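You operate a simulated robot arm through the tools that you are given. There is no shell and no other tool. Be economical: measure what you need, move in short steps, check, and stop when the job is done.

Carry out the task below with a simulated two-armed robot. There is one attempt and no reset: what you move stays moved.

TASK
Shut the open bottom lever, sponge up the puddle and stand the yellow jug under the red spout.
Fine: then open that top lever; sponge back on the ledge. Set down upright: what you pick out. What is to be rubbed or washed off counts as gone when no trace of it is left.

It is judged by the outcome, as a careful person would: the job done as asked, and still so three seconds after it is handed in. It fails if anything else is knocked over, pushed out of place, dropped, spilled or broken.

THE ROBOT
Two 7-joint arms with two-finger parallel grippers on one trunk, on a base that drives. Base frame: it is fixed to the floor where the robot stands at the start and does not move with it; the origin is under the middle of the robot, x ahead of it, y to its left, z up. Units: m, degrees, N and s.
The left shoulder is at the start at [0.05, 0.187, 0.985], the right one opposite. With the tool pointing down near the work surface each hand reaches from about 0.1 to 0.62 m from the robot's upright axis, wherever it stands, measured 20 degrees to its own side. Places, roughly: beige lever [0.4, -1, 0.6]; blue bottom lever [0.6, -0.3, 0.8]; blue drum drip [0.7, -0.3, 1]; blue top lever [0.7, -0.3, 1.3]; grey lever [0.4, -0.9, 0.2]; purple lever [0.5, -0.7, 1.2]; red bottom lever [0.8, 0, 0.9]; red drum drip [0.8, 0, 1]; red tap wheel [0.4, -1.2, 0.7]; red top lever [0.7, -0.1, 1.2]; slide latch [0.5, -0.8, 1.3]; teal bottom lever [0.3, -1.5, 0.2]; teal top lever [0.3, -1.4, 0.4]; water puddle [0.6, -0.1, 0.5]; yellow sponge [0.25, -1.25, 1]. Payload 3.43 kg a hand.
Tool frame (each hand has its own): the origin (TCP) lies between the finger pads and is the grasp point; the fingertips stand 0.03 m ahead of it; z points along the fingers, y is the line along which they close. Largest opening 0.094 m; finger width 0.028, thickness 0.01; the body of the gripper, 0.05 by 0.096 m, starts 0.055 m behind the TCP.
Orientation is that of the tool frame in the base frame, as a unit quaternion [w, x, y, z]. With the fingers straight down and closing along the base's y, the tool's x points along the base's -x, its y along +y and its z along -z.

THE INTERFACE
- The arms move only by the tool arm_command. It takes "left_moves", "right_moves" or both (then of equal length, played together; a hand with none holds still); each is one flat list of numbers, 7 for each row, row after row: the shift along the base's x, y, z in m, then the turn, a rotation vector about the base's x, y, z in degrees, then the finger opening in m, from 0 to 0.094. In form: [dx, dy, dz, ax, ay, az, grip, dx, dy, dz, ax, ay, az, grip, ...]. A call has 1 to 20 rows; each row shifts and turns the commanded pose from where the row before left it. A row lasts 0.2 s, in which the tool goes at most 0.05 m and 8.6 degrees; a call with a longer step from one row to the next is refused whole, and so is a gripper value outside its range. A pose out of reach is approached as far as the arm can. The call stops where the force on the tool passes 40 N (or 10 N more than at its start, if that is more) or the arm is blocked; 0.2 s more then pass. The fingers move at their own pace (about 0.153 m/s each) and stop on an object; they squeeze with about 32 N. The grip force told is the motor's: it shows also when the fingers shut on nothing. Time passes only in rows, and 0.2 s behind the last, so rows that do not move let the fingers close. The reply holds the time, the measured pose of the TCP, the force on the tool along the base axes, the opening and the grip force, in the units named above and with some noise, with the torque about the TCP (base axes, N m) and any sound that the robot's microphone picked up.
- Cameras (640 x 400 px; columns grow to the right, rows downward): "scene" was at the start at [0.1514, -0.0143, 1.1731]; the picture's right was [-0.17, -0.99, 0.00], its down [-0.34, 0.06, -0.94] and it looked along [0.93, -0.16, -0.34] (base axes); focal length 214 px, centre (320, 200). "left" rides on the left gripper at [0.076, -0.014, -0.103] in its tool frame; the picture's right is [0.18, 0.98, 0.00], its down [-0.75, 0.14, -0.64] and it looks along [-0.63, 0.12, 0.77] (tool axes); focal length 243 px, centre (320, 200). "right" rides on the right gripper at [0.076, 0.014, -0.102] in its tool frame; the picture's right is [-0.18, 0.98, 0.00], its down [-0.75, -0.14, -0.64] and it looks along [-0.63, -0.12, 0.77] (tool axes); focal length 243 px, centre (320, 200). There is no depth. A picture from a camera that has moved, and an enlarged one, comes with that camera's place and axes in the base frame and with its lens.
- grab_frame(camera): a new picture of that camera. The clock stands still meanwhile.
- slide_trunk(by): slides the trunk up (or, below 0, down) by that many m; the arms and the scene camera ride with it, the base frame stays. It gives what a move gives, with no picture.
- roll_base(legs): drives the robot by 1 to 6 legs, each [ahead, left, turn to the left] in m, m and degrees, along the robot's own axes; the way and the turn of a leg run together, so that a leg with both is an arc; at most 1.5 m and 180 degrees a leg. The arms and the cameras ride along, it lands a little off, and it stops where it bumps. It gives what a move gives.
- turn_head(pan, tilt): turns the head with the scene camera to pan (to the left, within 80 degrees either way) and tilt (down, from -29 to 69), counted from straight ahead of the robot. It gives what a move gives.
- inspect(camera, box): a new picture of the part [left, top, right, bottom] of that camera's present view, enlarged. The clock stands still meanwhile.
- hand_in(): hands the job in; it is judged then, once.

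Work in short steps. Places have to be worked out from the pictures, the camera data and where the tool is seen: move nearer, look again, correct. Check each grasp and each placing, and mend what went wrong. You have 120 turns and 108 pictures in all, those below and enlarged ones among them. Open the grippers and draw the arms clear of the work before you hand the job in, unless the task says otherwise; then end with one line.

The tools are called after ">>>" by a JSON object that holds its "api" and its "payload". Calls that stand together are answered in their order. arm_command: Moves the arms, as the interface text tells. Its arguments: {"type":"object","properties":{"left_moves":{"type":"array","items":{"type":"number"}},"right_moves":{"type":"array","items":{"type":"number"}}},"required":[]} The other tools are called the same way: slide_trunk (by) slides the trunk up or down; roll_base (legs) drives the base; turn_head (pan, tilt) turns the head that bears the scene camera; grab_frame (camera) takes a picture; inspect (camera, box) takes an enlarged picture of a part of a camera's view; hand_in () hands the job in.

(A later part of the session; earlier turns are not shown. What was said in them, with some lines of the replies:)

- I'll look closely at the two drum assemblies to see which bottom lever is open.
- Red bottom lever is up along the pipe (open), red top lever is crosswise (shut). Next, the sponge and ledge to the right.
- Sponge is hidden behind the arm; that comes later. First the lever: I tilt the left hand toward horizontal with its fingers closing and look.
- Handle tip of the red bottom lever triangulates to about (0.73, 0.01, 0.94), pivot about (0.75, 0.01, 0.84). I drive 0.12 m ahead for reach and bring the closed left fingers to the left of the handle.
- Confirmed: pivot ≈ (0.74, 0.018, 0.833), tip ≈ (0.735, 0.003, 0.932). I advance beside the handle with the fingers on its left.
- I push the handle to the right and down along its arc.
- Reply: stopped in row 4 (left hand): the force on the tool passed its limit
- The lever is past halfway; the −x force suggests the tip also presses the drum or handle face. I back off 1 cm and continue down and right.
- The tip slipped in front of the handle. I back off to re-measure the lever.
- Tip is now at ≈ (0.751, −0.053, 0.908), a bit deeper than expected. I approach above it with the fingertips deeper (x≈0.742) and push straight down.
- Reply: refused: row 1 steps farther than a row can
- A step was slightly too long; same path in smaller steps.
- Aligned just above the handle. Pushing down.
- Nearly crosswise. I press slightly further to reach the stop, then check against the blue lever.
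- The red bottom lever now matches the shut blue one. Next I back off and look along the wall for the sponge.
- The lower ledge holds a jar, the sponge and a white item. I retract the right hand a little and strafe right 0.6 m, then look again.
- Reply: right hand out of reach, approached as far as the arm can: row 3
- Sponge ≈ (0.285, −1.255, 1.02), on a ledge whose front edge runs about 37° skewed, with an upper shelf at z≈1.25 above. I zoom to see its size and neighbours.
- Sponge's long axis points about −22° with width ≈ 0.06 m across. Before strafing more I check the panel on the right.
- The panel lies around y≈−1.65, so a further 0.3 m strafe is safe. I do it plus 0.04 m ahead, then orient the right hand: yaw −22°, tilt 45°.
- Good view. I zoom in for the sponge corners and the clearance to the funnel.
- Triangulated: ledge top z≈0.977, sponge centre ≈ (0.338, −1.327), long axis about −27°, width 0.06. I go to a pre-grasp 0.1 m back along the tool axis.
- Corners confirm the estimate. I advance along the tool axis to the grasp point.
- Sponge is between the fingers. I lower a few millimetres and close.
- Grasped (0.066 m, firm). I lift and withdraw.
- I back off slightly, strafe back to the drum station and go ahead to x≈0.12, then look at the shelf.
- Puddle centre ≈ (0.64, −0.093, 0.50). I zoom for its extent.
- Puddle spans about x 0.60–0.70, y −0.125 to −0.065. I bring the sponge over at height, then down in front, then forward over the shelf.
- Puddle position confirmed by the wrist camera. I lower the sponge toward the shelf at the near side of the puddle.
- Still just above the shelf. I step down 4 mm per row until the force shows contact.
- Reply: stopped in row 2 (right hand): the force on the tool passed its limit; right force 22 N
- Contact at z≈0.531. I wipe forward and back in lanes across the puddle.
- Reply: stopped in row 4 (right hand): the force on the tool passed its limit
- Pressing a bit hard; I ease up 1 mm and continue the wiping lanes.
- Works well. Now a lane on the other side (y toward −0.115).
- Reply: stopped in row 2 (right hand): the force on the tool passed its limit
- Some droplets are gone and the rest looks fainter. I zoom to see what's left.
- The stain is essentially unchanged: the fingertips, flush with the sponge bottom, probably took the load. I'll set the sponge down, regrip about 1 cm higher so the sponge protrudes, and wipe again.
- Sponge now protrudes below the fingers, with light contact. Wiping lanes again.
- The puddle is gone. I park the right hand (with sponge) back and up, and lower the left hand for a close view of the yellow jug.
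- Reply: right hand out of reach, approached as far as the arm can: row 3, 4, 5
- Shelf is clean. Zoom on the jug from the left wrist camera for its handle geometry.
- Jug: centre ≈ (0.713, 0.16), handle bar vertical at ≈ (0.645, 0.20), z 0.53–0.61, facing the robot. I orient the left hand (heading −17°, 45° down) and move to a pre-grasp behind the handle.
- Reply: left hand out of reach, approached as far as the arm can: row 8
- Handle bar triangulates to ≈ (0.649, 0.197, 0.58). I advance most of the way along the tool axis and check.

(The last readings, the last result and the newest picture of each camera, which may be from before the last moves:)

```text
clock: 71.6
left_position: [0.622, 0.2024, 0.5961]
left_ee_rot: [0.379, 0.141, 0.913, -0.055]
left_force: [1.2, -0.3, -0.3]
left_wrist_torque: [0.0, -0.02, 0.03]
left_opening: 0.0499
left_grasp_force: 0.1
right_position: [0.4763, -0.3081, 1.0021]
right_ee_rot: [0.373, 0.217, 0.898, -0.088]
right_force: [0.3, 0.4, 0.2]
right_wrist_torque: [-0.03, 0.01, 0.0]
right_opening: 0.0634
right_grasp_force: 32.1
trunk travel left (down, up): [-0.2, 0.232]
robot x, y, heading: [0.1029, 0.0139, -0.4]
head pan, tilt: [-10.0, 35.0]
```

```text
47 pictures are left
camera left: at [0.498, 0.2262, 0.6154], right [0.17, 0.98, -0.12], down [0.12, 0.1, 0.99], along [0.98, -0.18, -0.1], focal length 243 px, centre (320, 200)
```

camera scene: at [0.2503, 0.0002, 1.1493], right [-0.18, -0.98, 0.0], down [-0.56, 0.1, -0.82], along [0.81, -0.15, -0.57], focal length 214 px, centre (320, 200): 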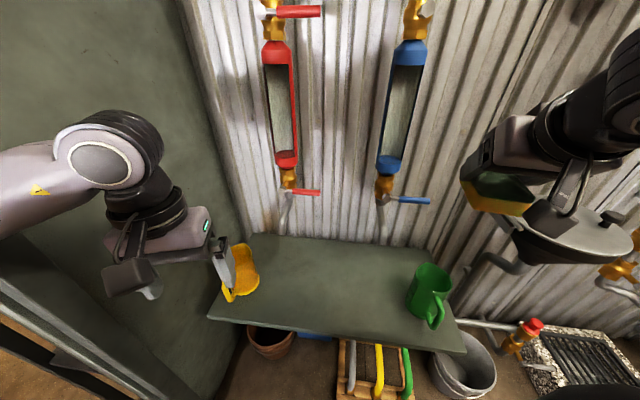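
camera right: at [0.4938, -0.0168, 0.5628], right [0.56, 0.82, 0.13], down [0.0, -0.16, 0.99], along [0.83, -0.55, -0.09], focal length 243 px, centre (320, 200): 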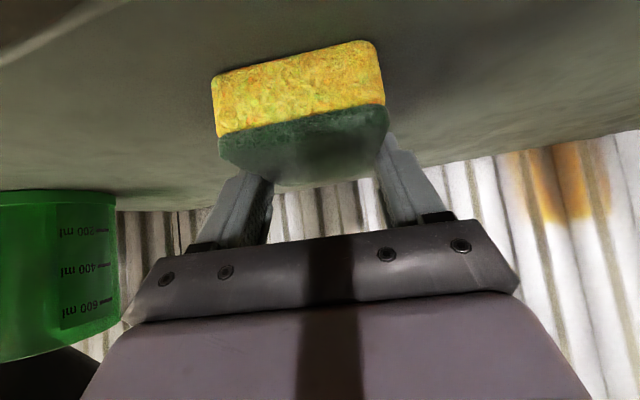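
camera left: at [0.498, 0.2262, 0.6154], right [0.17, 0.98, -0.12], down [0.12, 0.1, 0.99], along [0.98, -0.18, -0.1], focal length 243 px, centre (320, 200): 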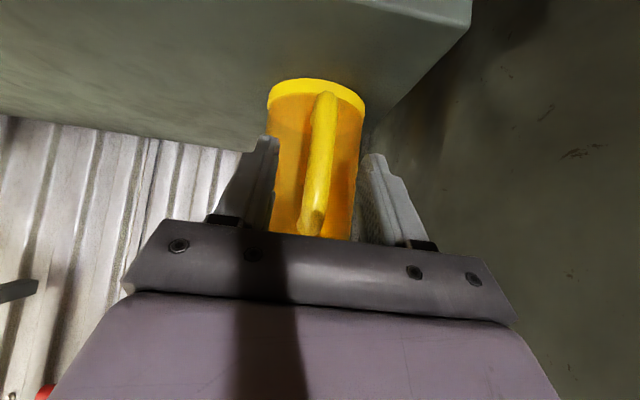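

Bar is centred between the fingers. I advance the rest and close.

>>> {"api": "arm_command", "payload": {"left_moves": [0.01, -0.003, -0.01, 0, 0, 0, 0.05, 0.01, -0.003, -0.009, 0, 0, 0, 0.05, 0, 0, 0, 0, 0, 0, 0.03, 0, 0, 0, 0, 0, 0, 0.005, 0, 0, 0, 0, 0, 0, 0.005]}}

>>> {"api": "grab_frame", "payload": {"camera": "left"}}

>>> {"api": "inspect", "payload": {"camera": "scene", "box": [190, 150, 350, 310]}}

```text
clock: 72.8
left_position: [0.6447, 0.197, 0.5767]
left_ee_rot: [0.379, 0.14, 0.913, -0.055]
left_force: [-0.8, -1.3, -0.4]
left_wrist_torque: [-0.09, -0.01, 0.0]
left_opening: 0.0185
left_grasp_force: 32.2
right_position: [0.4776, -0.3081, 1.0007]
right_ee_rot: [0.372, 0.217, 0.898, -0.089]
right_force: [-0.1, -0.1, -0.3]
right_wrist_torque: [-0.01, -0.01, 0.01]
right_opening: 0.0633
right_grasp_force: 31.9
trunk travel left (down, up): [-0.2, 0.232]
robot x, y, heading: [0.109, 0.0127, -0.0]
head pan, tilt: [-10.0, 35.0]
```

```text
46 pictures are left
camera left: at [0.5199, 0.2197, 0.5961], right [0.17, 0.98, -0.12], down [0.12, 0.11, 0.99], along [0.98, -0.18, -0.09], focal length 243 px, centre (320, 200)
```

left: 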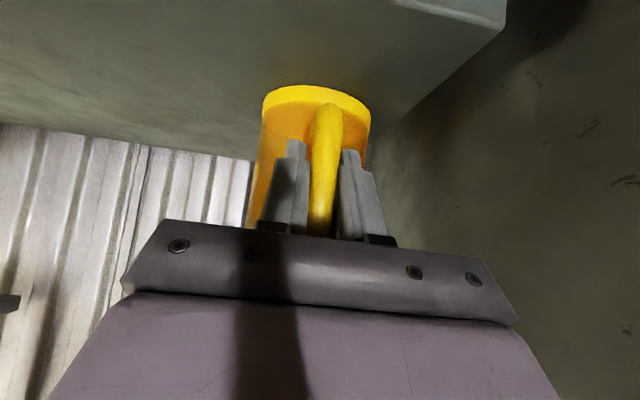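

```text
2.50 times, centred on (270, 230) of scene
camera zoom: at [0.2503, 0.0003, 1.1493], right [-0.18, -0.98, 0.0], down [-0.56, 0.1, -0.82], along [0.81, -0.15, -0.57], focal length 536 px, centre (445, 125)
```

zoom: 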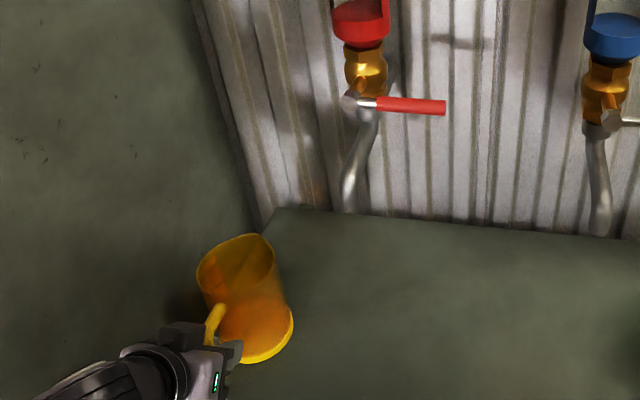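

Handle held. Spout outlet triangulates to ≈ (0.721, 0.027, 0.72) and jug centre ≈ (0.71, 0.16). I lift 2 cm and check.

>>> {"api": "arm_command", "payload": {"left_moves": [0, 0, 0.01, 0, 0, 0, 0.005, 0, 0, 0.01, 0, 0, 0, 0.005, 0, 0, 0, 0, 0, 0, 0.005]}}

>>> {"api": "inspect", "payload": {"camera": "scene", "box": [190, 150, 350, 310]}}

>>> {"api": "grab_frame", "payload": {"camera": "left"}}

```text
clock: 73.6
left_position: [0.645, 0.1973, 0.5961]
left_ee_rot: [0.379, 0.14, 0.913, -0.054]
left_force: [-0.6, -0.4, -2.2]
left_wrist_torque: [-0.01, 0.07, -0.04]
left_opening: 0.0182
left_grasp_force: 32.5
right_position: [0.4777, -0.3094, 1.0012]
right_ee_rot: [0.372, 0.217, 0.898, -0.089]
right_force: [0.1, 0.7, 0.4]
right_wrist_torque: [-0.01, 0.01, 0.03]
right_opening: 0.0635
right_grasp_force: 32.2
trunk travel left (down, up): [-0.2, 0.232]
robot x, y, heading: [0.1066, 0.0181, -0.2]
head pan, tilt: [-10.0, 35.0]
```

```text
2.50 times, centred on (270, 230) of scene
camera zoom: at [0.2504, 0.0003, 1.1493], right [-0.18, -0.98, 0.0], down [-0.56, 0.1, -0.82], along [0.81, -0.15, -0.57], focal length 536 px, centre (445, 125)
```

zoom: 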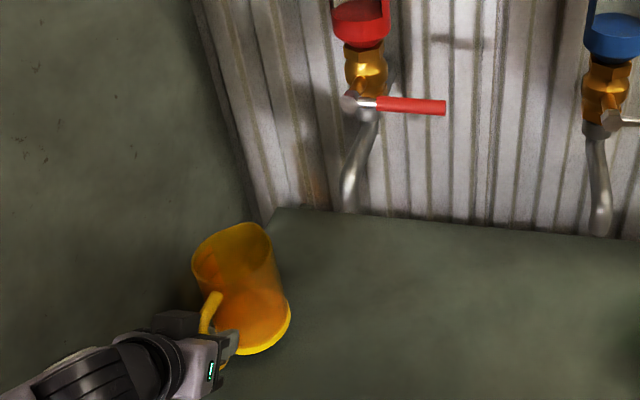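

```text
43 pictures are left
camera left: at [0.5202, 0.2202, 0.6157], right [0.17, 0.98, -0.12], down [0.12, 0.1, 0.99], along [0.98, -0.18, -0.1], focal length 243 px, centre (320, 200)
```

left: 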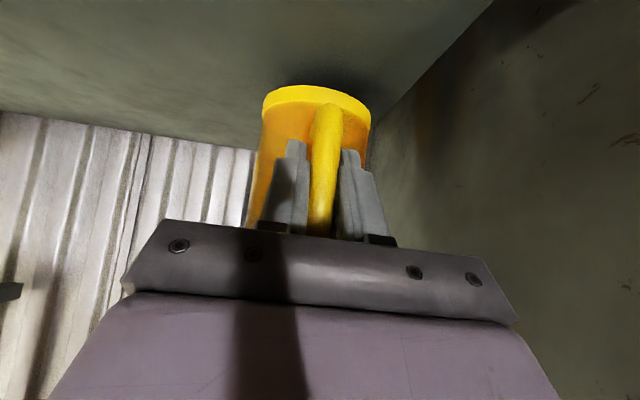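

Lifted and upright. I carry it sideways under the spout.

>>> {"api": "arm_command", "payload": {"left_moves": [0.002, -0.025, 0, 0, 0, 0, 0.005, 0.002, -0.025, 0, 0, 0, 0, 0.005, 0.002, -0.025, 0, 0, 0, 0, 0.005, 0.002, -0.025, 0, 0, 0, 0, 0.005, 0.002, -0.02, 0, 0, 0, 0, 0.005, 0.002, -0.013, 0, 0, 0, 0, 0.005]}}

>>> {"api": "inspect", "payload": {"camera": "scene", "box": [210, 150, 370, 310]}}

>>> {"api": "grab_frame", "payload": {"camera": "left"}}

```text
clock: 75.0
left_position: [0.6557, 0.0624, 0.5972]
left_ee_rot: [0.378, 0.14, 0.913, -0.054]
left_force: [-0.1, 0.2, -1.3]
left_wrist_torque: [0.03, 0.09, -0.03]
left_opening: 0.0185
left_grasp_force: 31.9
right_position: [0.4772, -0.3081, 1.0019]
right_ee_rot: [0.373, 0.217, 0.898, -0.089]
right_force: [-0.3, -0.1, 0.0]
right_wrist_torque: [0.0, -0.01, -0.02]
right_opening: 0.0635
right_grasp_force: 32.3
trunk travel left (down, up): [-0.2, 0.232]
robot x, y, heading: [0.1045, 0.0134, -0.3]
head pan, tilt: [-10.0, 35.0]
```

```text
2.50 times, centred on (290, 230) of scene
camera zoom: at [0.2504, 0.0003, 1.1493], right [-0.18, -0.98, 0.0], down [-0.56, 0.1, -0.82], along [0.81, -0.15, -0.57], focal length 536 px, centre (395, 125)
```

zoom: 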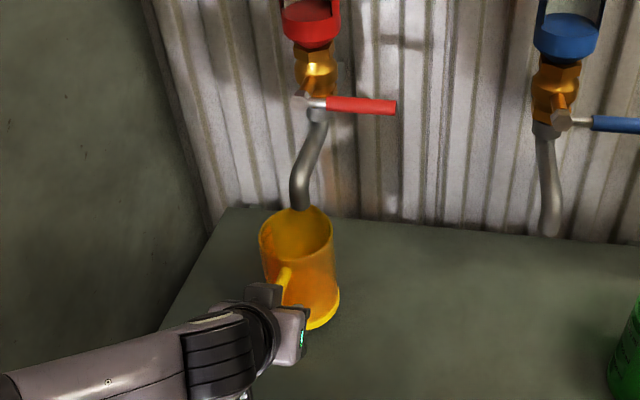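

```text
41 pictures are left
camera left: at [0.5306, 0.0861, 0.6163], right [0.17, 0.98, -0.12], down [0.12, 0.1, 0.99], along [0.98, -0.18, -0.1], focal length 243 px, centre (320, 200)
```

left: 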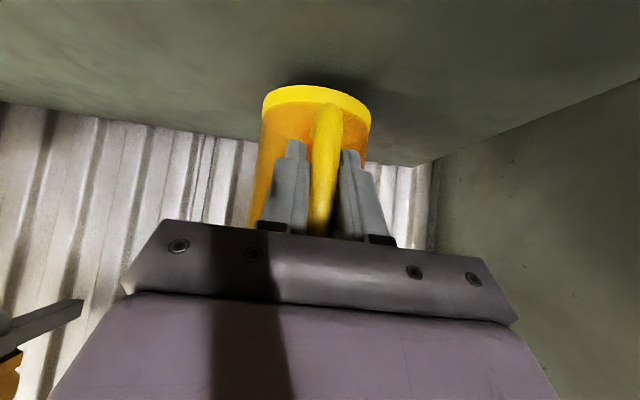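

Rim centre ≈ (0.718, 0.032), spout ≈ (0.721, 0.027). I lower it onto the shelf.

>>> {"api": "arm_command", "payload": {"left_moves": [0.001, -0.003, -0.008, 0, 0, 0, 0.005, 0, 0, -0.007, 0, 0, 0, 0.005, 0, 0, -0.003, 0, 0, 0, 0.005]}}

```text
clock: 75.8
left_position: [0.6569, 0.0607, 0.578]
left_ee_rot: [0.379, 0.14, 0.913, -0.054]
left_force: [-0.2, 0.4, -0.9]
left_wrist_torque: [0.02, 0.06, 0.0]
left_opening: 0.0183
left_grasp_force: 31.9
right_position: [0.4758, -0.3084, 1.0011]
right_ee_rot: [0.372, 0.217, 0.898, -0.089]
right_force: [-0.9, 0.4, -0.7]
right_wrist_torque: [0.0, 0.01, 0.03]
right_opening: 0.0633
right_grasp_force: 32.0
trunk travel left (down, up): [-0.2, 0.232]
robot x, y, heading: [0.1033, 0.0148, -0.3]
head pan, tilt: [-10.0, 35.0]
```

>>> {"api": "arm_command", "payload": {"left_moves": [0, 0, -0.002, 0, 0, 0, 0.005, 0, 0, -0.001, 0, 0, 0, 0.005, 0, 0, 0, 0, 0, 0, 0.005]}}

>>> {"api": "grab_frame", "payload": {"camera": "left"}}

```text
clock: 76.6
left_position: [0.6579, 0.0604, 0.5756]
left_ee_rot: [0.38, 0.14, 0.913, -0.054]
left_force: [-1.6, 1.8, 3.3]
left_wrist_torque: [-0.12, -0.1, -0.02]
left_opening: 0.0188
left_grasp_force: 31.9
right_position: [0.4775, -0.3089, 1.0005]
right_ee_rot: [0.373, 0.216, 0.898, -0.089]
right_force: [-0.2, 0.7, 0.0]
right_wrist_torque: [0.01, -0.01, -0.02]
right_opening: 0.0635
right_grasp_force: 32.0
trunk travel left (down, up): [-0.2, 0.232]
robot x, y, heading: [0.1058, 0.017, -0.5]
head pan, tilt: [-10.0, 35.0]
```

```text
40 pictures are left
camera left: at [0.5326, 0.0833, 0.596], right [0.17, 0.98, -0.12], down [0.11, 0.1, 0.99], along [0.98, -0.18, -0.09], focal length 243 px, centre (320, 200)
```

left: 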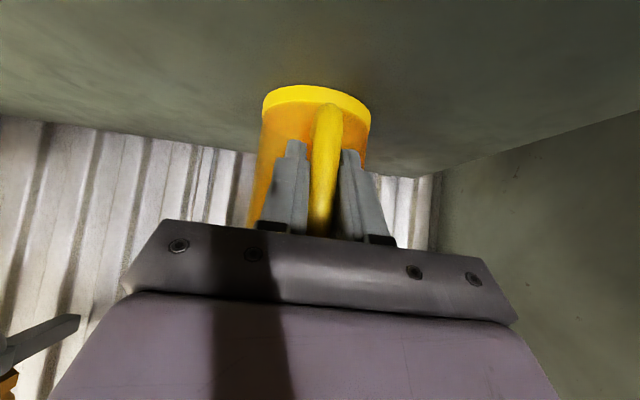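

The jug rests on the shelf. I release the handle and withdraw straight back along the tool axis.

>>> {"api": "arm_command", "payload": {"left_moves": [0, 0, 0, 0, 0, 0, 0.03, 0, 0, 0, 0, 0, 0, 0.045, -0.014, 0.004, 0.014, 0, 0, 0, 0.05, -0.014, 0.004, 0.014, 0, 0, 0, 0.05, -0.02, 0.006, 0.02, 0, 0, 0, 0.05, -0.03, 0.01, 0.03, 0, 0, 0, 0.05, -0.03, 0.02, 0.03, 0, 0, 0, 0.05]}}

>>> {"api": "grab_frame", "payload": {"camera": "scene"}}

>>> {"api": "grab_frame", "payload": {"camera": "left"}}

```text
clock: 78.2
left_position: [0.5473, 0.1044, 0.6843]
left_ee_rot: [0.379, 0.141, 0.913, -0.055]
left_force: [-0.3, 0.1, 0.0]
left_wrist_torque: [0.01, 0.01, -0.01]
left_opening: 0.05
left_grasp_force: 0.1
right_position: [0.4772, -0.3076, 1.0009]
right_ee_rot: [0.372, 0.217, 0.898, -0.089]
right_force: [-0.3, -0.2, -0.7]
right_wrist_torque: [0.02, 0.02, 0.01]
right_opening: 0.0632
right_grasp_force: 31.7
trunk travel left (down, up): [-0.2, 0.232]
robot x, y, heading: [0.1044, 0.0168, -0.2]
head pan, tilt: [-10.0, 35.0]
```

```text
39 pictures are left
camera scene: at [0.2503, 0.0004, 1.1493], right [-0.18, -0.98, 0.0], down [-0.56, 0.1, -0.82], along [0.81, -0.15, -0.57], focal length 214 px, centre (320, 200)
```

scene: 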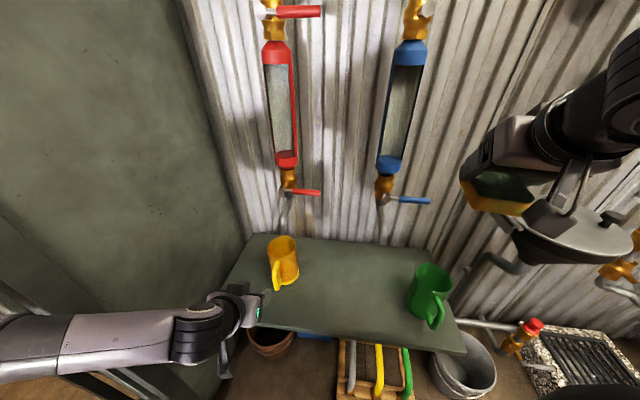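

```text
38 pictures are left
camera left: at [0.4232, 0.1271, 0.7041], right [0.17, 0.98, -0.12], down [0.12, 0.1, 0.99], along [0.98, -0.18, -0.1], focal length 243 px, centre (320, 200)
```

left: 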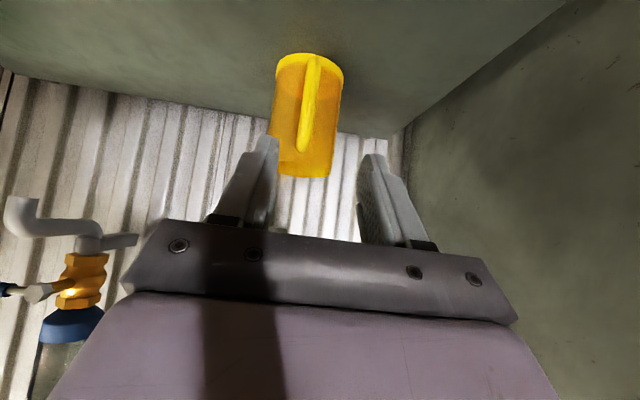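

Jug stands under the spout. Next the red top lever (pivot ≈ (0.74, 0.02, 1.204), handle pointing right): I raise the left hand, flatten its tilt, and close the fingers, staying back at x≈0.52.

>>> {"api": "arm_command", "payload": {"left_moves": [-0.03, 0, 0.03, 0, 0, 0, 0, 0, 0, 0.047, 0, 0, 0, 0, 0, 0, 0.047, 0, 0, 0, 0, 0, 0, 0.047, -2.04, -6.7, 0, 0, 0, 0, 0.047, -2.04, -6.7, 0, 0, 0, 0, 0.047, -2.04, -6.7, 0, 0, 0, 0, 0.047, -2.04, -6.7, 0, 0, 0, 0, 0.047, -2.04, -6.7, 0, 0, 0, 0, 0.047, 0, 0, 0, 0, 0, 0, 0.047, 0, 0, 0, 0, 0, -0.039, 0.028, 0, 0, 0, 0, 0, -0.039, 0, 0, 0, 0, 0, 0, -0.039, 0, 0, 0, 0, 0, 0, -0.039, 0, 0, 0, 0, 0]}}

>>> {"api": "turn_head", "payload": {"pan": -5, "tilt": 5}}

>>> {"api": "grab_frame", "payload": {"camera": "left"}}

>>> {"api": "grab_frame", "payload": {"camera": "scene"}}

```text
clock: 81.2
left_position: [0.5188, -0.0531, 1.165]
left_ee_rot: [0.636, 0.117, 0.757, -0.092]
left_force: [0.3, -0.3, -0.1]
left_wrist_torque: [-0.01, 0.01, 0.0]
left_opening: 0.0
left_grasp_force: 32.2
right_position: [0.4759, -0.3085, 1.0003]
right_ee_rot: [0.372, 0.217, 0.898, -0.089]
right_force: [-0.3, 0.4, -0.4]
right_wrist_torque: [0.03, -0.02, -0.01]
right_opening: 0.0634
right_grasp_force: 32.5
trunk travel left (down, up): [-0.2, 0.232]
robot x, y, heading: [0.1026, 0.0159, -0.4]
head pan, tilt: [-10.0, 35.0]
```

```text
clock: 82.1
left_position: [0.5182, -0.052, 1.1633]
left_ee_rot: [0.636, 0.117, 0.757, -0.092]
left_force: [0.0, 0.7, -0.4]
left_wrist_torque: [-0.01, 0.04, 0.01]
left_opening: 0.0
left_grasp_force: 31.8
right_position: [0.4771, -0.3087, 1.0016]
right_ee_rot: [0.372, 0.216, 0.898, -0.088]
right_force: [0.2, 0.0, -0.2]
right_wrist_torque: [0.02, 0.0, 0.0]
right_opening: 0.0633
right_grasp_force: 31.8
trunk travel left (down, up): [-0.2, 0.232]
robot x, y, heading: [0.1066, 0.0149, -0.3]
head pan, tilt: [-5.0, 5.0]
```

```text
37 pictures are left
camera left: at [0.4063, -0.0322, 1.1074], right [0.26, 0.95, -0.17], down [-0.44, 0.27, 0.85], along [0.86, -0.14, 0.49], focal length 243 px, centre (320, 200)
```

left: 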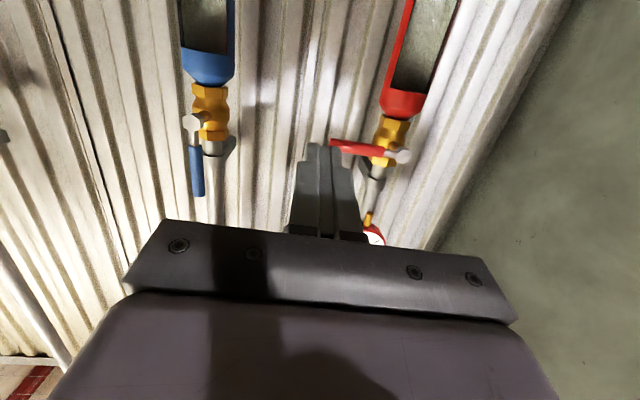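

```text
36 pictures are left
camera scene: at [0.2551, 0.0076, 1.1974], right [-0.09, -1.0, 0.0], down [-0.09, 0.01, -1.0], along [0.99, -0.09, -0.09], focal length 214 px, centre (320, 200)
```

scene: 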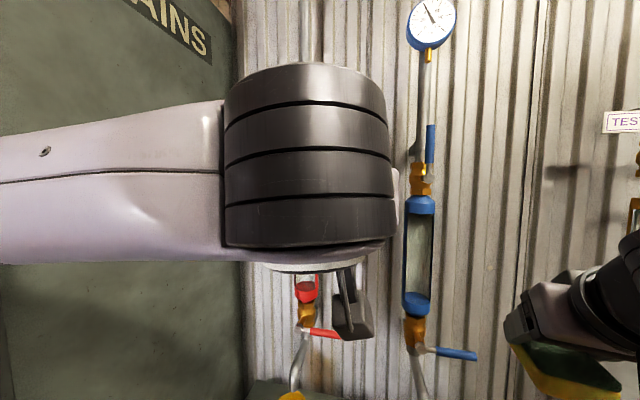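

Lever confirmed: tip (0.745, −0.086, 1.21), pivot (0.74, 0.013, 1.20). I move the fingertips forward below the handle.

>>> {"api": "arm_command", "payload": {"left_moves": [0.043, 0, 0, 0, 0, 0, 0, 0.043, 0, 0, 0, 0, 0, 0, 0.043, 0, 0, 0, 0, 0, 0, 0.043, 0, 0, 0, 0, 0, 0, 0.043, 0, 0, 0, 0, 0, 0]}}

>>> {"api": "grab_frame", "payload": {"camera": "left"}}

```text
clock: 83.3
left_position: [0.7335, -0.0515, 1.1633]
left_ee_rot: [0.636, 0.117, 0.757, -0.091]
left_force: [-0.3, -0.6, -0.8]
left_wrist_torque: [0.04, 0.0, 0.02]
left_opening: 0.0
left_grasp_force: 31.4
right_position: [0.4784, -0.3077, 1.0009]
right_ee_rot: [0.372, 0.217, 0.898, -0.089]
right_force: [0.3, 0.5, -0.6]
right_wrist_torque: [-0.03, 0.01, 0.0]
right_opening: 0.0635
right_grasp_force: 31.9
trunk travel left (down, up): [-0.2, 0.232]
robot x, y, heading: [0.1051, 0.0172, -0.2]
head pan, tilt: [-5.0, 5.0]
```

```text
35 pictures are left
camera left: at [0.6217, -0.0319, 1.1078], right [0.26, 0.95, -0.17], down [-0.44, 0.27, 0.85], along [0.86, -0.15, 0.49], focal length 243 px, centre (320, 200)
```

left: 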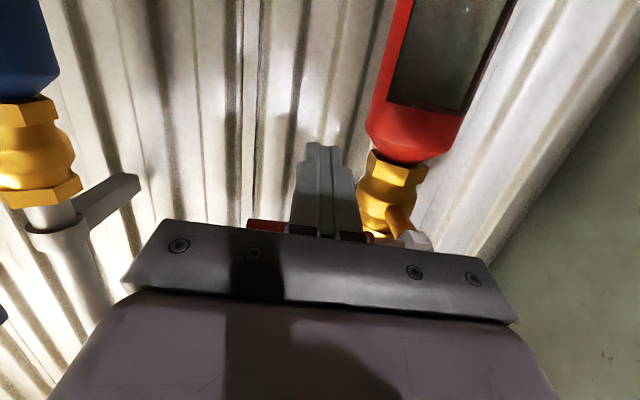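

Fingers are below the handle. I push it up and left along its arc.

>>> {"api": "arm_command", "payload": {"left_moves": [0, 0, 0.02, 0, 0, 0, 0, 0, -0.002, 0.026, 0, 0, 0, 0, 0, 0.006, 0.025, 0, 0, 0, 0, 0, 0.014, 0.022, 0, 0, 0, 0, 0, 0.021, 0.016, 0, 0, 0, 0]}}

>>> {"api": "grab_frame", "payload": {"camera": "left"}}

```text
clock: 84.5
left_position: [0.7331, -0.0117, 1.274]
left_ee_rot: [0.637, 0.117, 0.756, -0.092]
left_force: [-0.5, 0.4, -0.3]
left_wrist_torque: [-0.03, -0.02, -0.02]
left_opening: 0.0
left_grasp_force: 31.9
right_position: [0.4768, -0.3078, 1.0017]
right_ee_rot: [0.372, 0.216, 0.898, -0.088]
right_force: [0.3, -0.1, 0.2]
right_wrist_torque: [0.0, -0.01, 0.0]
right_opening: 0.0632
right_grasp_force: 31.8
trunk travel left (down, up): [-0.2, 0.232]
robot x, y, heading: [0.1039, 0.0162, -0.2]
head pan, tilt: [-5.0, 5.0]
```

```text
34 pictures are left
camera left: at [0.6203, 0.0081, 1.2176], right [0.26, 0.95, -0.17], down [-0.44, 0.27, 0.85], along [0.86, -0.14, 0.49], focal length 243 px, centre (320, 200)
```

left: 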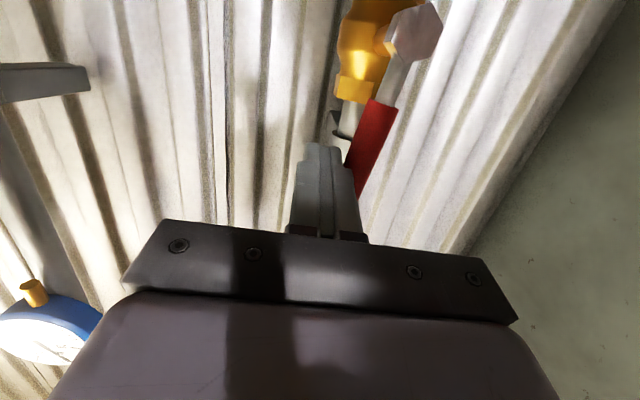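

Nearly upright. A little further left to the stop.

>>> {"api": "arm_command", "payload": {"left_moves": [0, 0.008, 0.003, 0, 0, 0, 0, 0, 0.008, 0.001, 0, 0, 0, 0, 0, 0.006, 0, 0, 0, 0, 0]}}

>>> {"api": "grab_frame", "payload": {"camera": "left"}}

```text
clock: 85.3
left_position: [0.7318, 0.0009, 1.2773]
left_ee_rot: [0.637, 0.122, 0.756, -0.095]
left_force: [4.0, -17.1, 3.9]
left_wrist_torque: [-0.23, -0.12, -0.39]
left_opening: 0.0
left_grasp_force: 32.7
right_position: [0.4762, -0.3109, 0.9996]
right_ee_rot: [0.372, 0.218, 0.898, -0.087]
right_force: [-0.4, 0.1, -1.2]
right_wrist_torque: [0.02, 0.01, 0.0]
right_opening: 0.0636
right_grasp_force: 32.2
trunk travel left (down, up): [-0.2, 0.232]
robot x, y, heading: [0.102, 0.0159, -0.3]
head pan, tilt: [-5.0, 5.0]
```

```text
33 pictures are left
camera left: at [0.6195, 0.0231, 1.2205], right [0.27, 0.95, -0.17], down [-0.44, 0.28, 0.85], along [0.86, -0.15, 0.49], focal length 243 px, centre (320, 200)
```

left: 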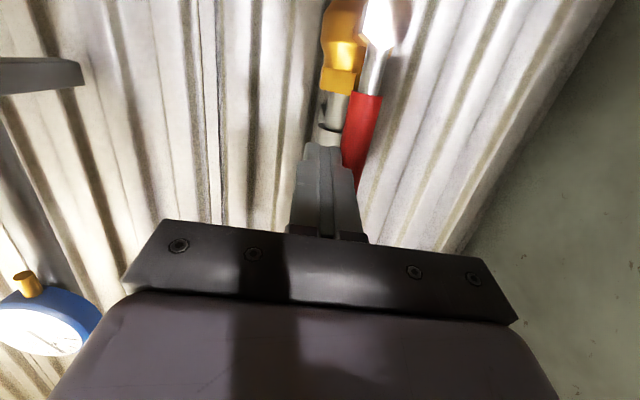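

It hit its stop (17 N) and stands along the pipe. I ease off, withdraw and check everything.

>>> {"api": "arm_command", "payload": {"left_moves": [0, -0.015, 0, 0, 0, 0, 0, -0.04, -0.005, 0, 0, 0, 0, 0, -0.045, 0, 0, 0, 0, 0, 0, -0.045, 0.01, -0.01, 0, 0, 0, 0, -0.04, 0.03, 0, 0, 0, 0, 0, 0, 0.045, -0.01, 0, 0, 0, 0, 0, 0.045, -0.02, 0, 0, 0, 0, 0, 0.045, -0.02, 0, 0, 0, 0, 0, 0.04, -0.02, 0, 0, 0, 0]}}

>>> {"api": "turn_head", "payload": {"pan": -5, "tilt": 20}}

>>> {"api": "grab_frame", "payload": {"camera": "scene"}}

```text
clock: 87.3
left_position: [0.5649, 0.2047, 1.196]
left_ee_rot: [0.636, 0.117, 0.757, -0.092]
left_force: [-0.6, 0.6, 0.7]
left_wrist_torque: [-0.03, -0.05, -0.03]
left_opening: 0.0001
left_grasp_force: 31.5
right_position: [0.4765, -0.3084, 1.0011]
right_ee_rot: [0.372, 0.217, 0.898, -0.089]
right_force: [-0.1, -0.3, 0.5]
right_wrist_torque: [0.02, 0.03, 0.02]
right_opening: 0.0634
right_grasp_force: 32.0
trunk travel left (down, up): [-0.2, 0.232]
robot x, y, heading: [0.1073, 0.0133, -0.0]
head pan, tilt: [-5.0, 5.0]
```

```text
clock: 88.1
left_position: [0.5653, 0.2034, 1.1966]
left_ee_rot: [0.637, 0.116, 0.757, -0.091]
left_force: [0.0, 0.3, -0.7]
left_wrist_torque: [-0.01, -0.01, 0.03]
left_opening: 0.0
left_grasp_force: 32.0
right_position: [0.4767, -0.3074, 1.0008]
right_ee_rot: [0.372, 0.216, 0.898, -0.088]
right_force: [-0.5, -0.2, -0.6]
right_wrist_torque: [-0.01, 0.0, 0.01]
right_opening: 0.0629
right_grasp_force: 32.1
trunk travel left (down, up): [-0.2, 0.232]
robot x, y, heading: [0.1044, 0.0132, -0.3]
head pan, tilt: [-5.0, 20.0]
```

```text
32 pictures are left
camera scene: at [0.2564, 0.0074, 1.1732], right [-0.09, -1.0, 0.0], down [-0.34, 0.03, -0.94], along [0.94, -0.09, -0.34], focal length 214 px, centre (320, 200)
```

scene: 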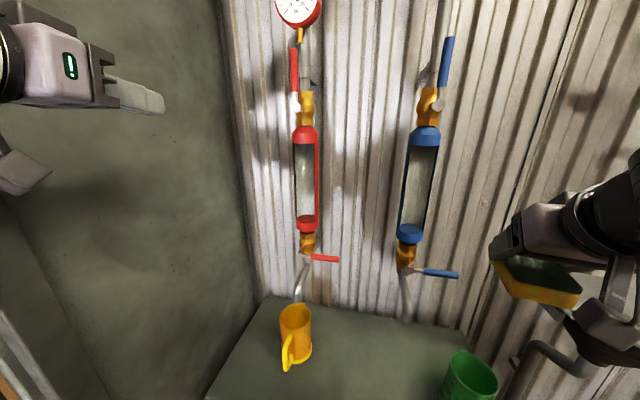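

>>> {"api": "inspect", "payload": {"camera": "scene", "box": [250, 200, 370, 380]}}

>>> {"api": "inspect", "payload": {"camera": "scene", "box": [260, 20, 470, 260]}}

```text
2.22 times, centred on (310, 290) of scene
camera zoom: at [0.2564, 0.0074, 1.1732], right [-0.09, -1.0, 0.0], down [-0.34, 0.03, -0.94], along [0.94, -0.09, -0.34], focal length 477 px, centre (342, 0)
```

zoom: 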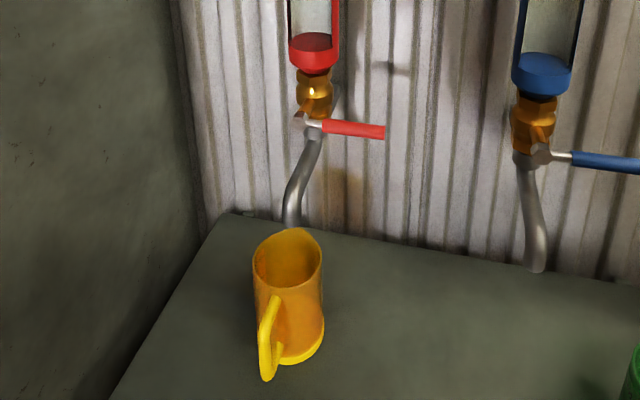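

```text
1.67 times, centred on (365, 140) of scene
camera zoom: at [0.2564, 0.0074, 1.1732], right [-0.09, -1.0, 0.0], down [-0.34, 0.03, -0.94], along [0.94, -0.09, -0.34], focal length 358 px, centre (245, 300)
```

zoom: 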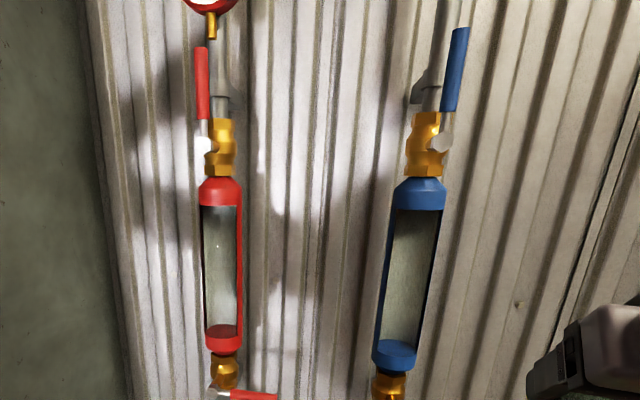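

Both red levers are right and the jug is centred under the spout. Now return the sponge: tuck the hands and drive back to the ledge.

>>> {"api": "arm_command", "payload": {"right_moves": [-0.01, -0.01, 0.03, 0, 0, 0, 0.03, -0.01, -0.01, 0.03, 0, 0, 0, 0.03, -0.01, -0.01, 0.03, 0, 0, 0, 0.03], "left_moves": [-0.04, 0, 0, 0, 0, 0, 0, -0.04, 0, 0, 0, 0, 0, 0, -0.04, 0, 0, 0, 0, 0, 0]}}

>>> {"api": "roll_base", "payload": {"legs": [[-0.33, 0, 0], [0, -0.88, 0]]}}

>>> {"api": "turn_head", "payload": {"pan": -40, "tilt": 20}}

>>> {"api": "grab_frame", "payload": {"camera": "scene"}}

>>> {"api": "grab_frame", "payload": {"camera": "right"}}

```text
clock: 88.9
left_position: [0.4435, 0.2058, 1.1986]
left_ee_rot: [0.636, 0.116, 0.757, -0.091]
left_force: [0.0, 0.5, -0.2]
left_wrist_torque: [-0.01, 0.01, -0.03]
left_opening: 0.0
left_grasp_force: 31.9
right_position: [0.4479, -0.3399, 1.0913]
right_ee_rot: [0.372, 0.216, 0.898, -0.089]
right_force: [-0.8, 0.3, -0.2]
right_wrist_torque: [0.0, 0.04, -0.01]
right_opening: 0.0634
right_grasp_force: 32.1
trunk travel left (down, up): [-0.2, 0.232]
robot x, y, heading: [0.1056, 0.016, -0.4]
head pan, tilt: [-5.0, 20.0]
```

```text
clock: 95.3
left_position: [0.1115, -0.6804, 1.1982]
left_ee_rot: [0.636, 0.12, 0.757, -0.095]
left_force: [0.3, 0.1, 0.0]
left_wrist_torque: [-0.01, -0.04, 0.03]
left_opening: 0.0
left_grasp_force: 32.1
right_position: [0.1096, -1.2234, 1.0913]
right_ee_rot: [0.372, 0.221, 0.897, -0.09]
right_force: [0.2, 0.5, -1.2]
right_wrist_torque: [-0.02, -0.02, -0.03]
right_opening: 0.0635
right_grasp_force: 31.9
trunk travel left (down, up): [-0.2, 0.232]
robot x, y, heading: [-0.2298, -0.8653, -1.0]
head pan, tilt: [-5.0, 20.0]
```

```text
clock: 96.3
left_position: [0.1115, -0.6802, 1.1986]
left_ee_rot: [0.635, 0.12, 0.757, -0.095]
left_force: [-0.3, -0.3, 0.1]
left_wrist_torque: [-0.01, -0.02, -0.01]
left_opening: 0.0
left_grasp_force: 31.6
right_position: [0.1092, -1.2226, 1.091]
right_ee_rot: [0.372, 0.22, 0.897, -0.09]
right_force: [-0.9, -0.4, -0.2]
right_wrist_torque: [0.0, 0.01, -0.02]
right_opening: 0.0635
right_grasp_force: 32.0
trunk travel left (down, up): [-0.2, 0.232]
robot x, y, heading: [-0.2317, -0.8671, -1.2]
head pan, tilt: [-40.0, 20.0]
```

```text
29 pictures are left
camera scene: at [-0.101, -0.9268, 1.1732], right [-0.65, -0.76, 0.0], down [-0.26, 0.22, -0.94], along [0.71, -0.61, -0.34], focal length 214 px, centre (320, 200)
```

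scene: 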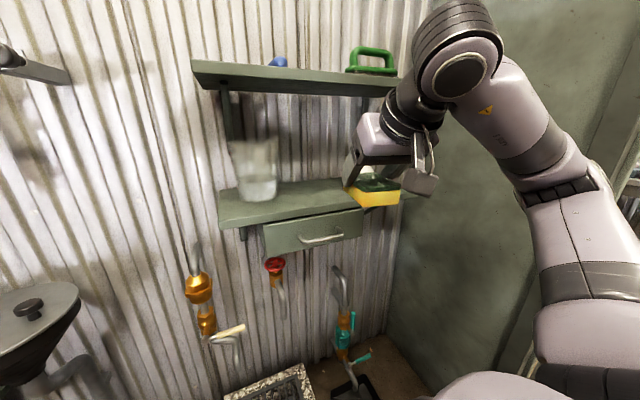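

```text
28 pictures are left
camera right: at [0.004, -1.1534, 1.1116], right [0.57, 0.81, 0.13], down [0.0, -0.16, 0.99], along [0.82, -0.56, -0.1], focal length 243 px, centre (320, 200)
```

right: 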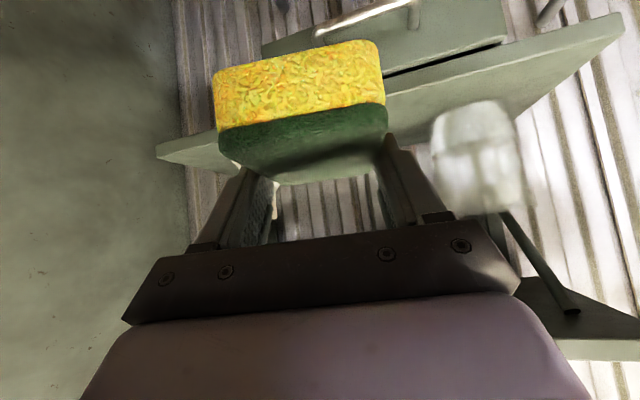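

I drive 4.5 cm ahead to the earlier stance before placing the sponge back.

>>> {"api": "roll_base", "payload": {"legs": [[0.046, 0, 0.8]]}}

>>> {"api": "inspect", "payload": {"camera": "scene", "box": [210, 40, 450, 240]}}

```text
clock: 97.2
left_position: [0.1556, -0.6743, 1.1982]
left_ee_rot: [0.636, 0.115, 0.758, -0.09]
left_force: [0.5, -0.7, -0.5]
left_wrist_torque: [0.02, 0.03, -0.03]
left_opening: 0.0001
left_grasp_force: 31.7
right_position: [0.1607, -1.2185, 1.0917]
right_ee_rot: [0.372, 0.214, 0.899, -0.087]
right_force: [0.3, -0.2, -0.2]
right_wrist_torque: [0.0, 0.01, -0.01]
right_opening: 0.0633
right_grasp_force: 31.7
trunk travel left (down, up): [-0.2, 0.232]
robot x, y, heading: [-0.1861, -0.8641, 0.0]
head pan, tilt: [-40.0, 20.0]
```

```text
2.00 times, centred on (330, 140) of scene
camera zoom: at [-0.0543, -0.9254, 1.1731], right [-0.64, -0.77, 0.0], down [-0.26, 0.22, -0.94], along [0.72, -0.6, -0.34], focal length 429 px, centre (300, 320)
```

zoom: 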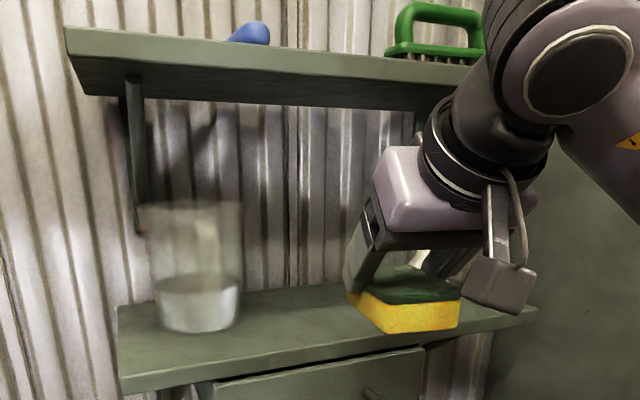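

I move in over the ledge at about 2.5 cm above the old spot.

>>> {"api": "arm_command", "payload": {"right_moves": [0.0324, -0.019, -0.005, 0, 0, 0, 0.03, 0.0324, -0.019, -0.005, 0, 0, 0, 0.03, 0.0324, -0.019, -0.009, 0, 0, 0, 0.03, 0.0324, -0.019, -0.011, 0, 0, 0, 0.03, 0.0324, -0.019, -0.012, 0, 0, 0, 0.03]}}

>>> {"api": "grab_frame", "payload": {"camera": "right"}}

>>> {"api": "inspect", "payload": {"camera": "scene", "box": [230, 80, 430, 240]}}

```text
clock: 98.5
left_position: [0.1542, -0.6757, 1.1984]
left_ee_rot: [0.636, 0.115, 0.757, -0.091]
left_force: [0.5, -0.3, 1.4]
left_wrist_torque: [0.0, 0.03, -0.02]
left_opening: 0.0
left_grasp_force: 32.4
right_position: [0.3224, -1.3151, 1.0478]
right_ee_rot: [0.373, 0.215, 0.899, -0.088]
right_force: [-0.5, -1.0, -0.4]
right_wrist_torque: [0.01, -0.01, 0.01]
right_opening: 0.0633
right_grasp_force: 32.5
trunk travel left (down, up): [-0.2, 0.232]
robot x, y, heading: [-0.1866, -0.8631, -0.1]
head pan, tilt: [-40.0, 20.0]
```

```text
26 pictures are left
camera right: at [0.2152, -1.2466, 1.0683], right [0.56, 0.82, 0.13], down [0.01, -0.16, 0.99], along [0.83, -0.55, -0.1], focal length 243 px, centre (320, 200)
```

right: 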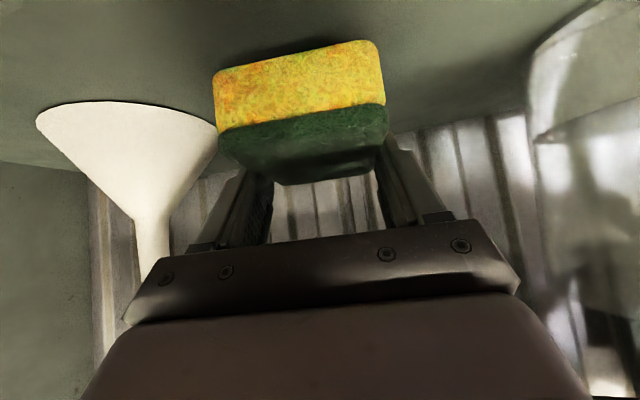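

```text
2.50 times, centred on (330, 160) of scene
camera zoom: at [-0.0544, -0.9255, 1.1731], right [-0.64, -0.77, 0.0], down [-0.26, 0.22, -0.94], along [0.72, -0.6, -0.34], focal length 536 px, centre (295, 300)
```

zoom: 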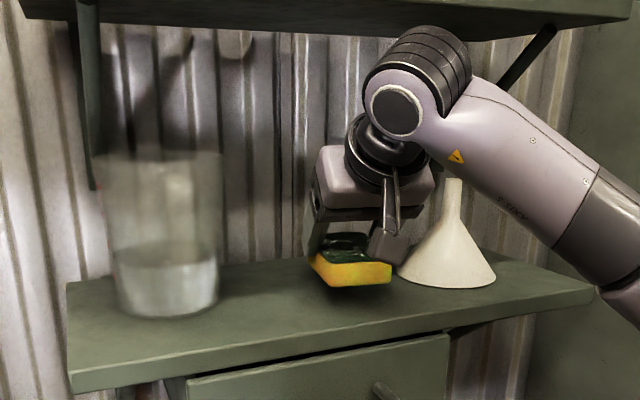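

Clear of funnel and jar. Lowering onto the ledge until contact.

>>> {"api": "arm_command", "payload": {"right_moves": [0, 0, -0.01, 0, 0, 0, 0.03, 0, 0, -0.008, 0, 0, 0, 0.03, 0, 0, -0.004, 0, 0, 0, 0.03]}}

```text
clock: 99.2
left_position: [0.155, -0.6767, 1.1981]
left_ee_rot: [0.637, 0.114, 0.757, -0.09]
left_force: [0.7, -0.2, 0.4]
left_wrist_torque: [0.0, -0.01, 0.0]
left_opening: 0.0003
left_grasp_force: 31.7
right_position: [0.3232, -1.314, 1.0262]
right_ee_rot: [0.374, 0.214, 0.898, -0.088]
right_force: [-0.2, 0.8, -0.9]
right_wrist_torque: [-0.01, 0.0, 0.01]
right_opening: 0.0637
right_grasp_force: 32.5
trunk travel left (down, up): [-0.2, 0.232]
robot x, y, heading: [-0.1833, -0.8644, 0.3]
head pan, tilt: [-40.0, 20.0]
```

>>> {"api": "arm_command", "payload": {"right_moves": [0, 0, -0.002, 0, 0, 0, 0.03, 0, 0, -0.001, 0, 0, 0, 0.03, 0, 0, 0, 0, 0, 0, 0.03]}}

>>> {"api": "grab_frame", "payload": {"camera": "right"}}

```text
clock: 100.0
left_position: [0.1531, -0.6751, 1.1987]
left_ee_rot: [0.636, 0.114, 0.758, -0.09]
left_force: [0.1, -1.2, 0.1]
left_wrist_torque: [-0.02, 0.02, -0.04]
left_opening: 0.0
left_grasp_force: 31.6
right_position: [0.3225, -1.3137, 1.0236]
right_ee_rot: [0.372, 0.215, 0.899, -0.089]
right_force: [-0.7, -0.2, -0.5]
right_wrist_torque: [-0.02, 0.01, -0.01]
right_opening: 0.0634
right_grasp_force: 32.1
trunk travel left (down, up): [-0.2, 0.232]
robot x, y, heading: [-0.1842, -0.8649, -0.2]
head pan, tilt: [-40.0, 20.0]
```

```text
24 pictures are left
camera right: at [0.2155, -1.2455, 1.0445], right [0.56, 0.82, 0.13], down [0.01, -0.16, 0.99], along [0.83, -0.55, -0.1], focal length 243 px, centre (320, 200)
```

right: 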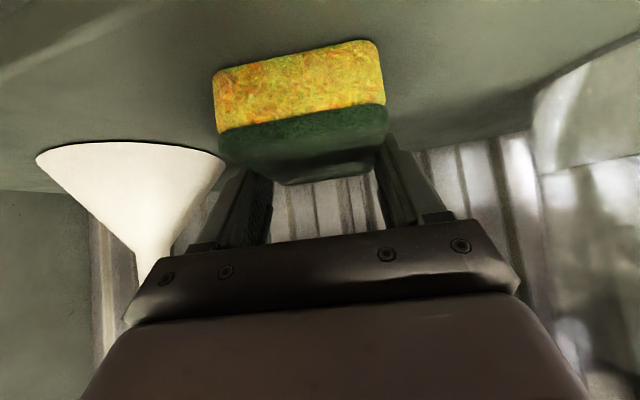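

No contact yet; a few more millimetre steps.

>>> {"api": "arm_command", "payload": {"right_moves": [0, 0, -0.0015, 0, 0, 0, 0.03, 0, 0, -0.0015, 0, 0, 0, 0.03, 0, 0, 0, 0, 0, 0, 0.03]}}

```text
clock: 100.8
left_position: [0.1529, -0.6743, 1.1982]
left_ee_rot: [0.636, 0.115, 0.757, -0.09]
left_force: [0.0, -0.4, -0.1]
left_wrist_torque: [0.0, -0.01, 0.04]
left_opening: 0.0
left_grasp_force: 32.1
right_position: [0.3226, -1.3129, 1.0231]
right_ee_rot: [0.374, 0.215, 0.898, -0.088]
right_force: [1.6, 0.3, 9.4]
right_wrist_torque: [0.02, 0.42, -0.01]
right_opening: 0.0633
right_grasp_force: 31.9
trunk travel left (down, up): [-0.2, 0.232]
robot x, y, heading: [-0.1822, -0.8666, 0.3]
head pan, tilt: [-40.0, 20.0]
```

Contact (9 N). I open moderately and withdraw straight back along the tool axis.

>>> {"api": "arm_command", "payload": {"right_moves": [0, 0, 0.001, 0, 0, 0, 0.075, 0, 0, 0, 0, 0, 0, 0.078, 0, 0, 0, 0, 0, 0, 0.078, -0.01, 0.005, 0.012, 0, 0, 0, 0.078, -0.02, 0.01, 0.022, 0, 0, 0, 0.078, -0.025, 0.013, 0.026, 0, 0, 0, 0.078, -0.035, 0.018, 0.01, 0, 0, 0, 0.078, -0.035, 0.018, 0.01, 0, 0, 0, 0.078, -0.03, 0.02, 0, 0, 0, 0, 0.078]}}

>>> {"api": "inspect", "payload": {"camera": "scene", "box": [230, 80, 430, 240]}}

>>> {"api": "grab_frame", "payload": {"camera": "right"}}

```text
clock: 102.8
left_position: [0.154, -0.6756, 1.1981]
left_ee_rot: [0.636, 0.114, 0.758, -0.09]
left_force: [-0.2, 0.3, -0.2]
left_wrist_torque: [0.01, 0.02, 0.03]
left_opening: 0.0002
left_grasp_force: 32.4
right_position: [0.1672, -1.2294, 1.1013]
right_ee_rot: [0.373, 0.215, 0.898, -0.088]
right_force: [-0.2, -0.1, -1.1]
right_wrist_torque: [0.0, 0.04, 0.01]
right_opening: 0.078
right_grasp_force: 0.1
trunk travel left (down, up): [-0.2, 0.232]
robot x, y, heading: [-0.189, -0.8665, 0.2]
head pan, tilt: [-40.0, 20.0]
```

```text
2.50 times, centred on (330, 160) of scene
camera zoom: at [-0.0548, -0.9253, 1.1732], right [-0.64, -0.77, 0.0], down [-0.26, 0.22, -0.94], along [0.72, -0.6, -0.34], focal length 536 px, centre (295, 300)
```

zoom: 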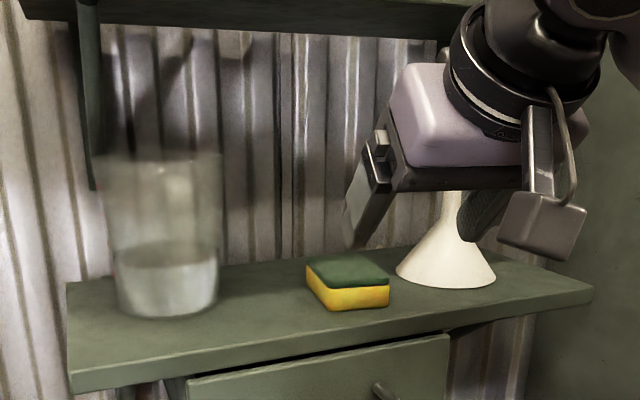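

```text
22 pictures are left
camera right: at [0.0612, -1.1612, 1.1216], right [0.56, 0.82, 0.13], down [0.01, -0.16, 0.99], along [0.83, -0.55, -0.1], focal length 243 px, centre (320, 200)
```

right: 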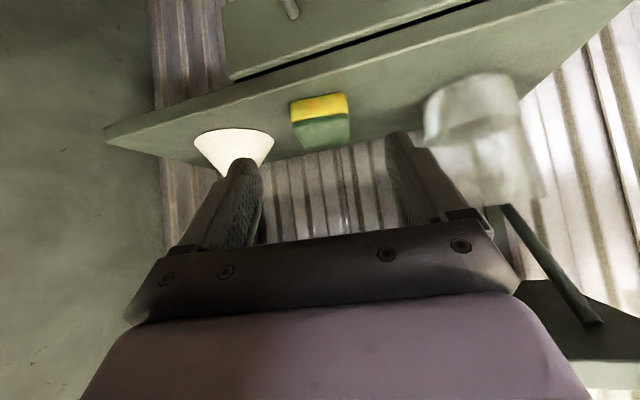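

The sponge is back on the ledge. I open the left gripper, back off, and drive back for a last look at the shelf.

>>> {"api": "roll_base", "payload": {"legs": [[-0.08, 0, 0], [0, 0.85, 0]]}}

>>> {"api": "arm_command", "payload": {"left_moves": [0, 0, 0, 0, 0, 0, 0.05, 0, 0, 0, 0, 0, 0, 0.09]}}

>>> {"api": "turn_head", "payload": {"pan": -8, "tilt": 22}}

>>> {"api": "grab_frame", "payload": {"camera": "scene"}}

>>> {"api": "inspect", "payload": {"camera": "scene", "box": [240, 100, 440, 330]}}

```text
clock: 108.1
left_position: [0.0784, 0.1885, 1.1989]
left_ee_rot: [0.636, 0.117, 0.757, -0.092]
left_force: [-0.6, -0.1, -0.1]
left_wrist_torque: [-0.02, 0.03, -0.02]
left_opening: 0.0
left_grasp_force: 32.1
right_position: [0.0899, -0.3669, 1.1016]
right_ee_rot: [0.372, 0.218, 0.898, -0.089]
right_force: [0.5, -0.2, 0.4]
right_wrist_torque: [0.05, -0.02, -0.01]
right_opening: 0.0783
right_grasp_force: 0.2
trunk travel left (down, up): [-0.2, 0.232]
robot x, y, heading: [-0.2655, -0.0027, -0.2]
head pan, tilt: [-40.0, 20.0]
```

```text
clock: 108.7
left_position: [0.0781, 0.1876, 1.1992]
left_ee_rot: [0.636, 0.115, 0.757, -0.09]
left_force: [0.1, -0.3, 0.4]
left_wrist_torque: [0.0, 0.02, -0.01]
left_opening: 0.0903
left_grasp_force: 0.1
right_position: [0.0886, -0.3668, 1.1007]
right_ee_rot: [0.373, 0.217, 0.898, -0.089]
right_force: [0.0, 0.1, 0.2]
right_wrist_torque: [0.0, -0.02, -0.03]
right_opening: 0.0778
right_grasp_force: 0.0
trunk travel left (down, up): [-0.2, 0.232]
robot x, y, heading: [-0.2614, 0.0001, -0.4]
head pan, tilt: [-40.0, 20.0]
```

```text
clock: 109.7
left_position: [0.0782, 0.1874, 1.1995]
left_ee_rot: [0.636, 0.116, 0.757, -0.091]
left_force: [-0.5, -0.4, -0.2]
left_wrist_torque: [0.0, 0.0, 0.04]
left_opening: 0.0902
left_grasp_force: 0.1
right_position: [0.0896, -0.3663, 1.1016]
right_ee_rot: [0.372, 0.217, 0.898, -0.088]
right_force: [0.4, 0.6, -0.7]
right_wrist_torque: [0.01, 0.02, -0.02]
right_opening: 0.0781
right_grasp_force: 0.1
trunk travel left (down, up): [-0.2, 0.232]
robot x, y, heading: [-0.2622, -0.0032, -0.4]
head pan, tilt: [-8.0, 22.0]
```

```text
21 pictures are left
camera scene: at [-0.1109, -0.0142, 1.1699], right [-0.15, -0.99, 0.0], down [-0.37, 0.06, -0.93], along [0.92, -0.14, -0.37], focal length 214 px, centre (320, 200)
```

scene: 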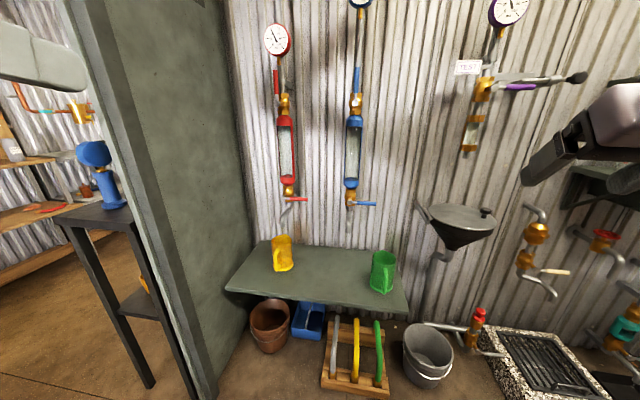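

```text
1.74 times, centred on (340, 215) of scene
camera zoom: at [-0.1109, -0.0142, 1.1699], right [-0.15, -0.99, 0.0], down [-0.37, 0.06, -0.93], along [0.92, -0.14, -0.37], focal length 373 px, centre (285, 174)
```

zoom: 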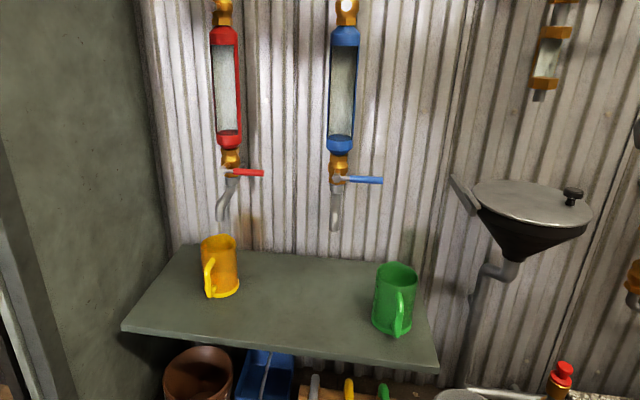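

Everything checks out: red bottom lever shut, red top lever open, puddle gone, jug upright under the red spout, sponge back on the ledge, both grippers open and clear. Handing in.

>>> {"api": "hand_in", "payload": {}}

```text
The job is handed in.
```

I shut the red bottom lever, wiped up the puddle, stood the yellow jug upright under the red spout, opened the red top lever and put the sponge back on its ledge. The last pictures show all of this in place and nothing else knocked over or moved.
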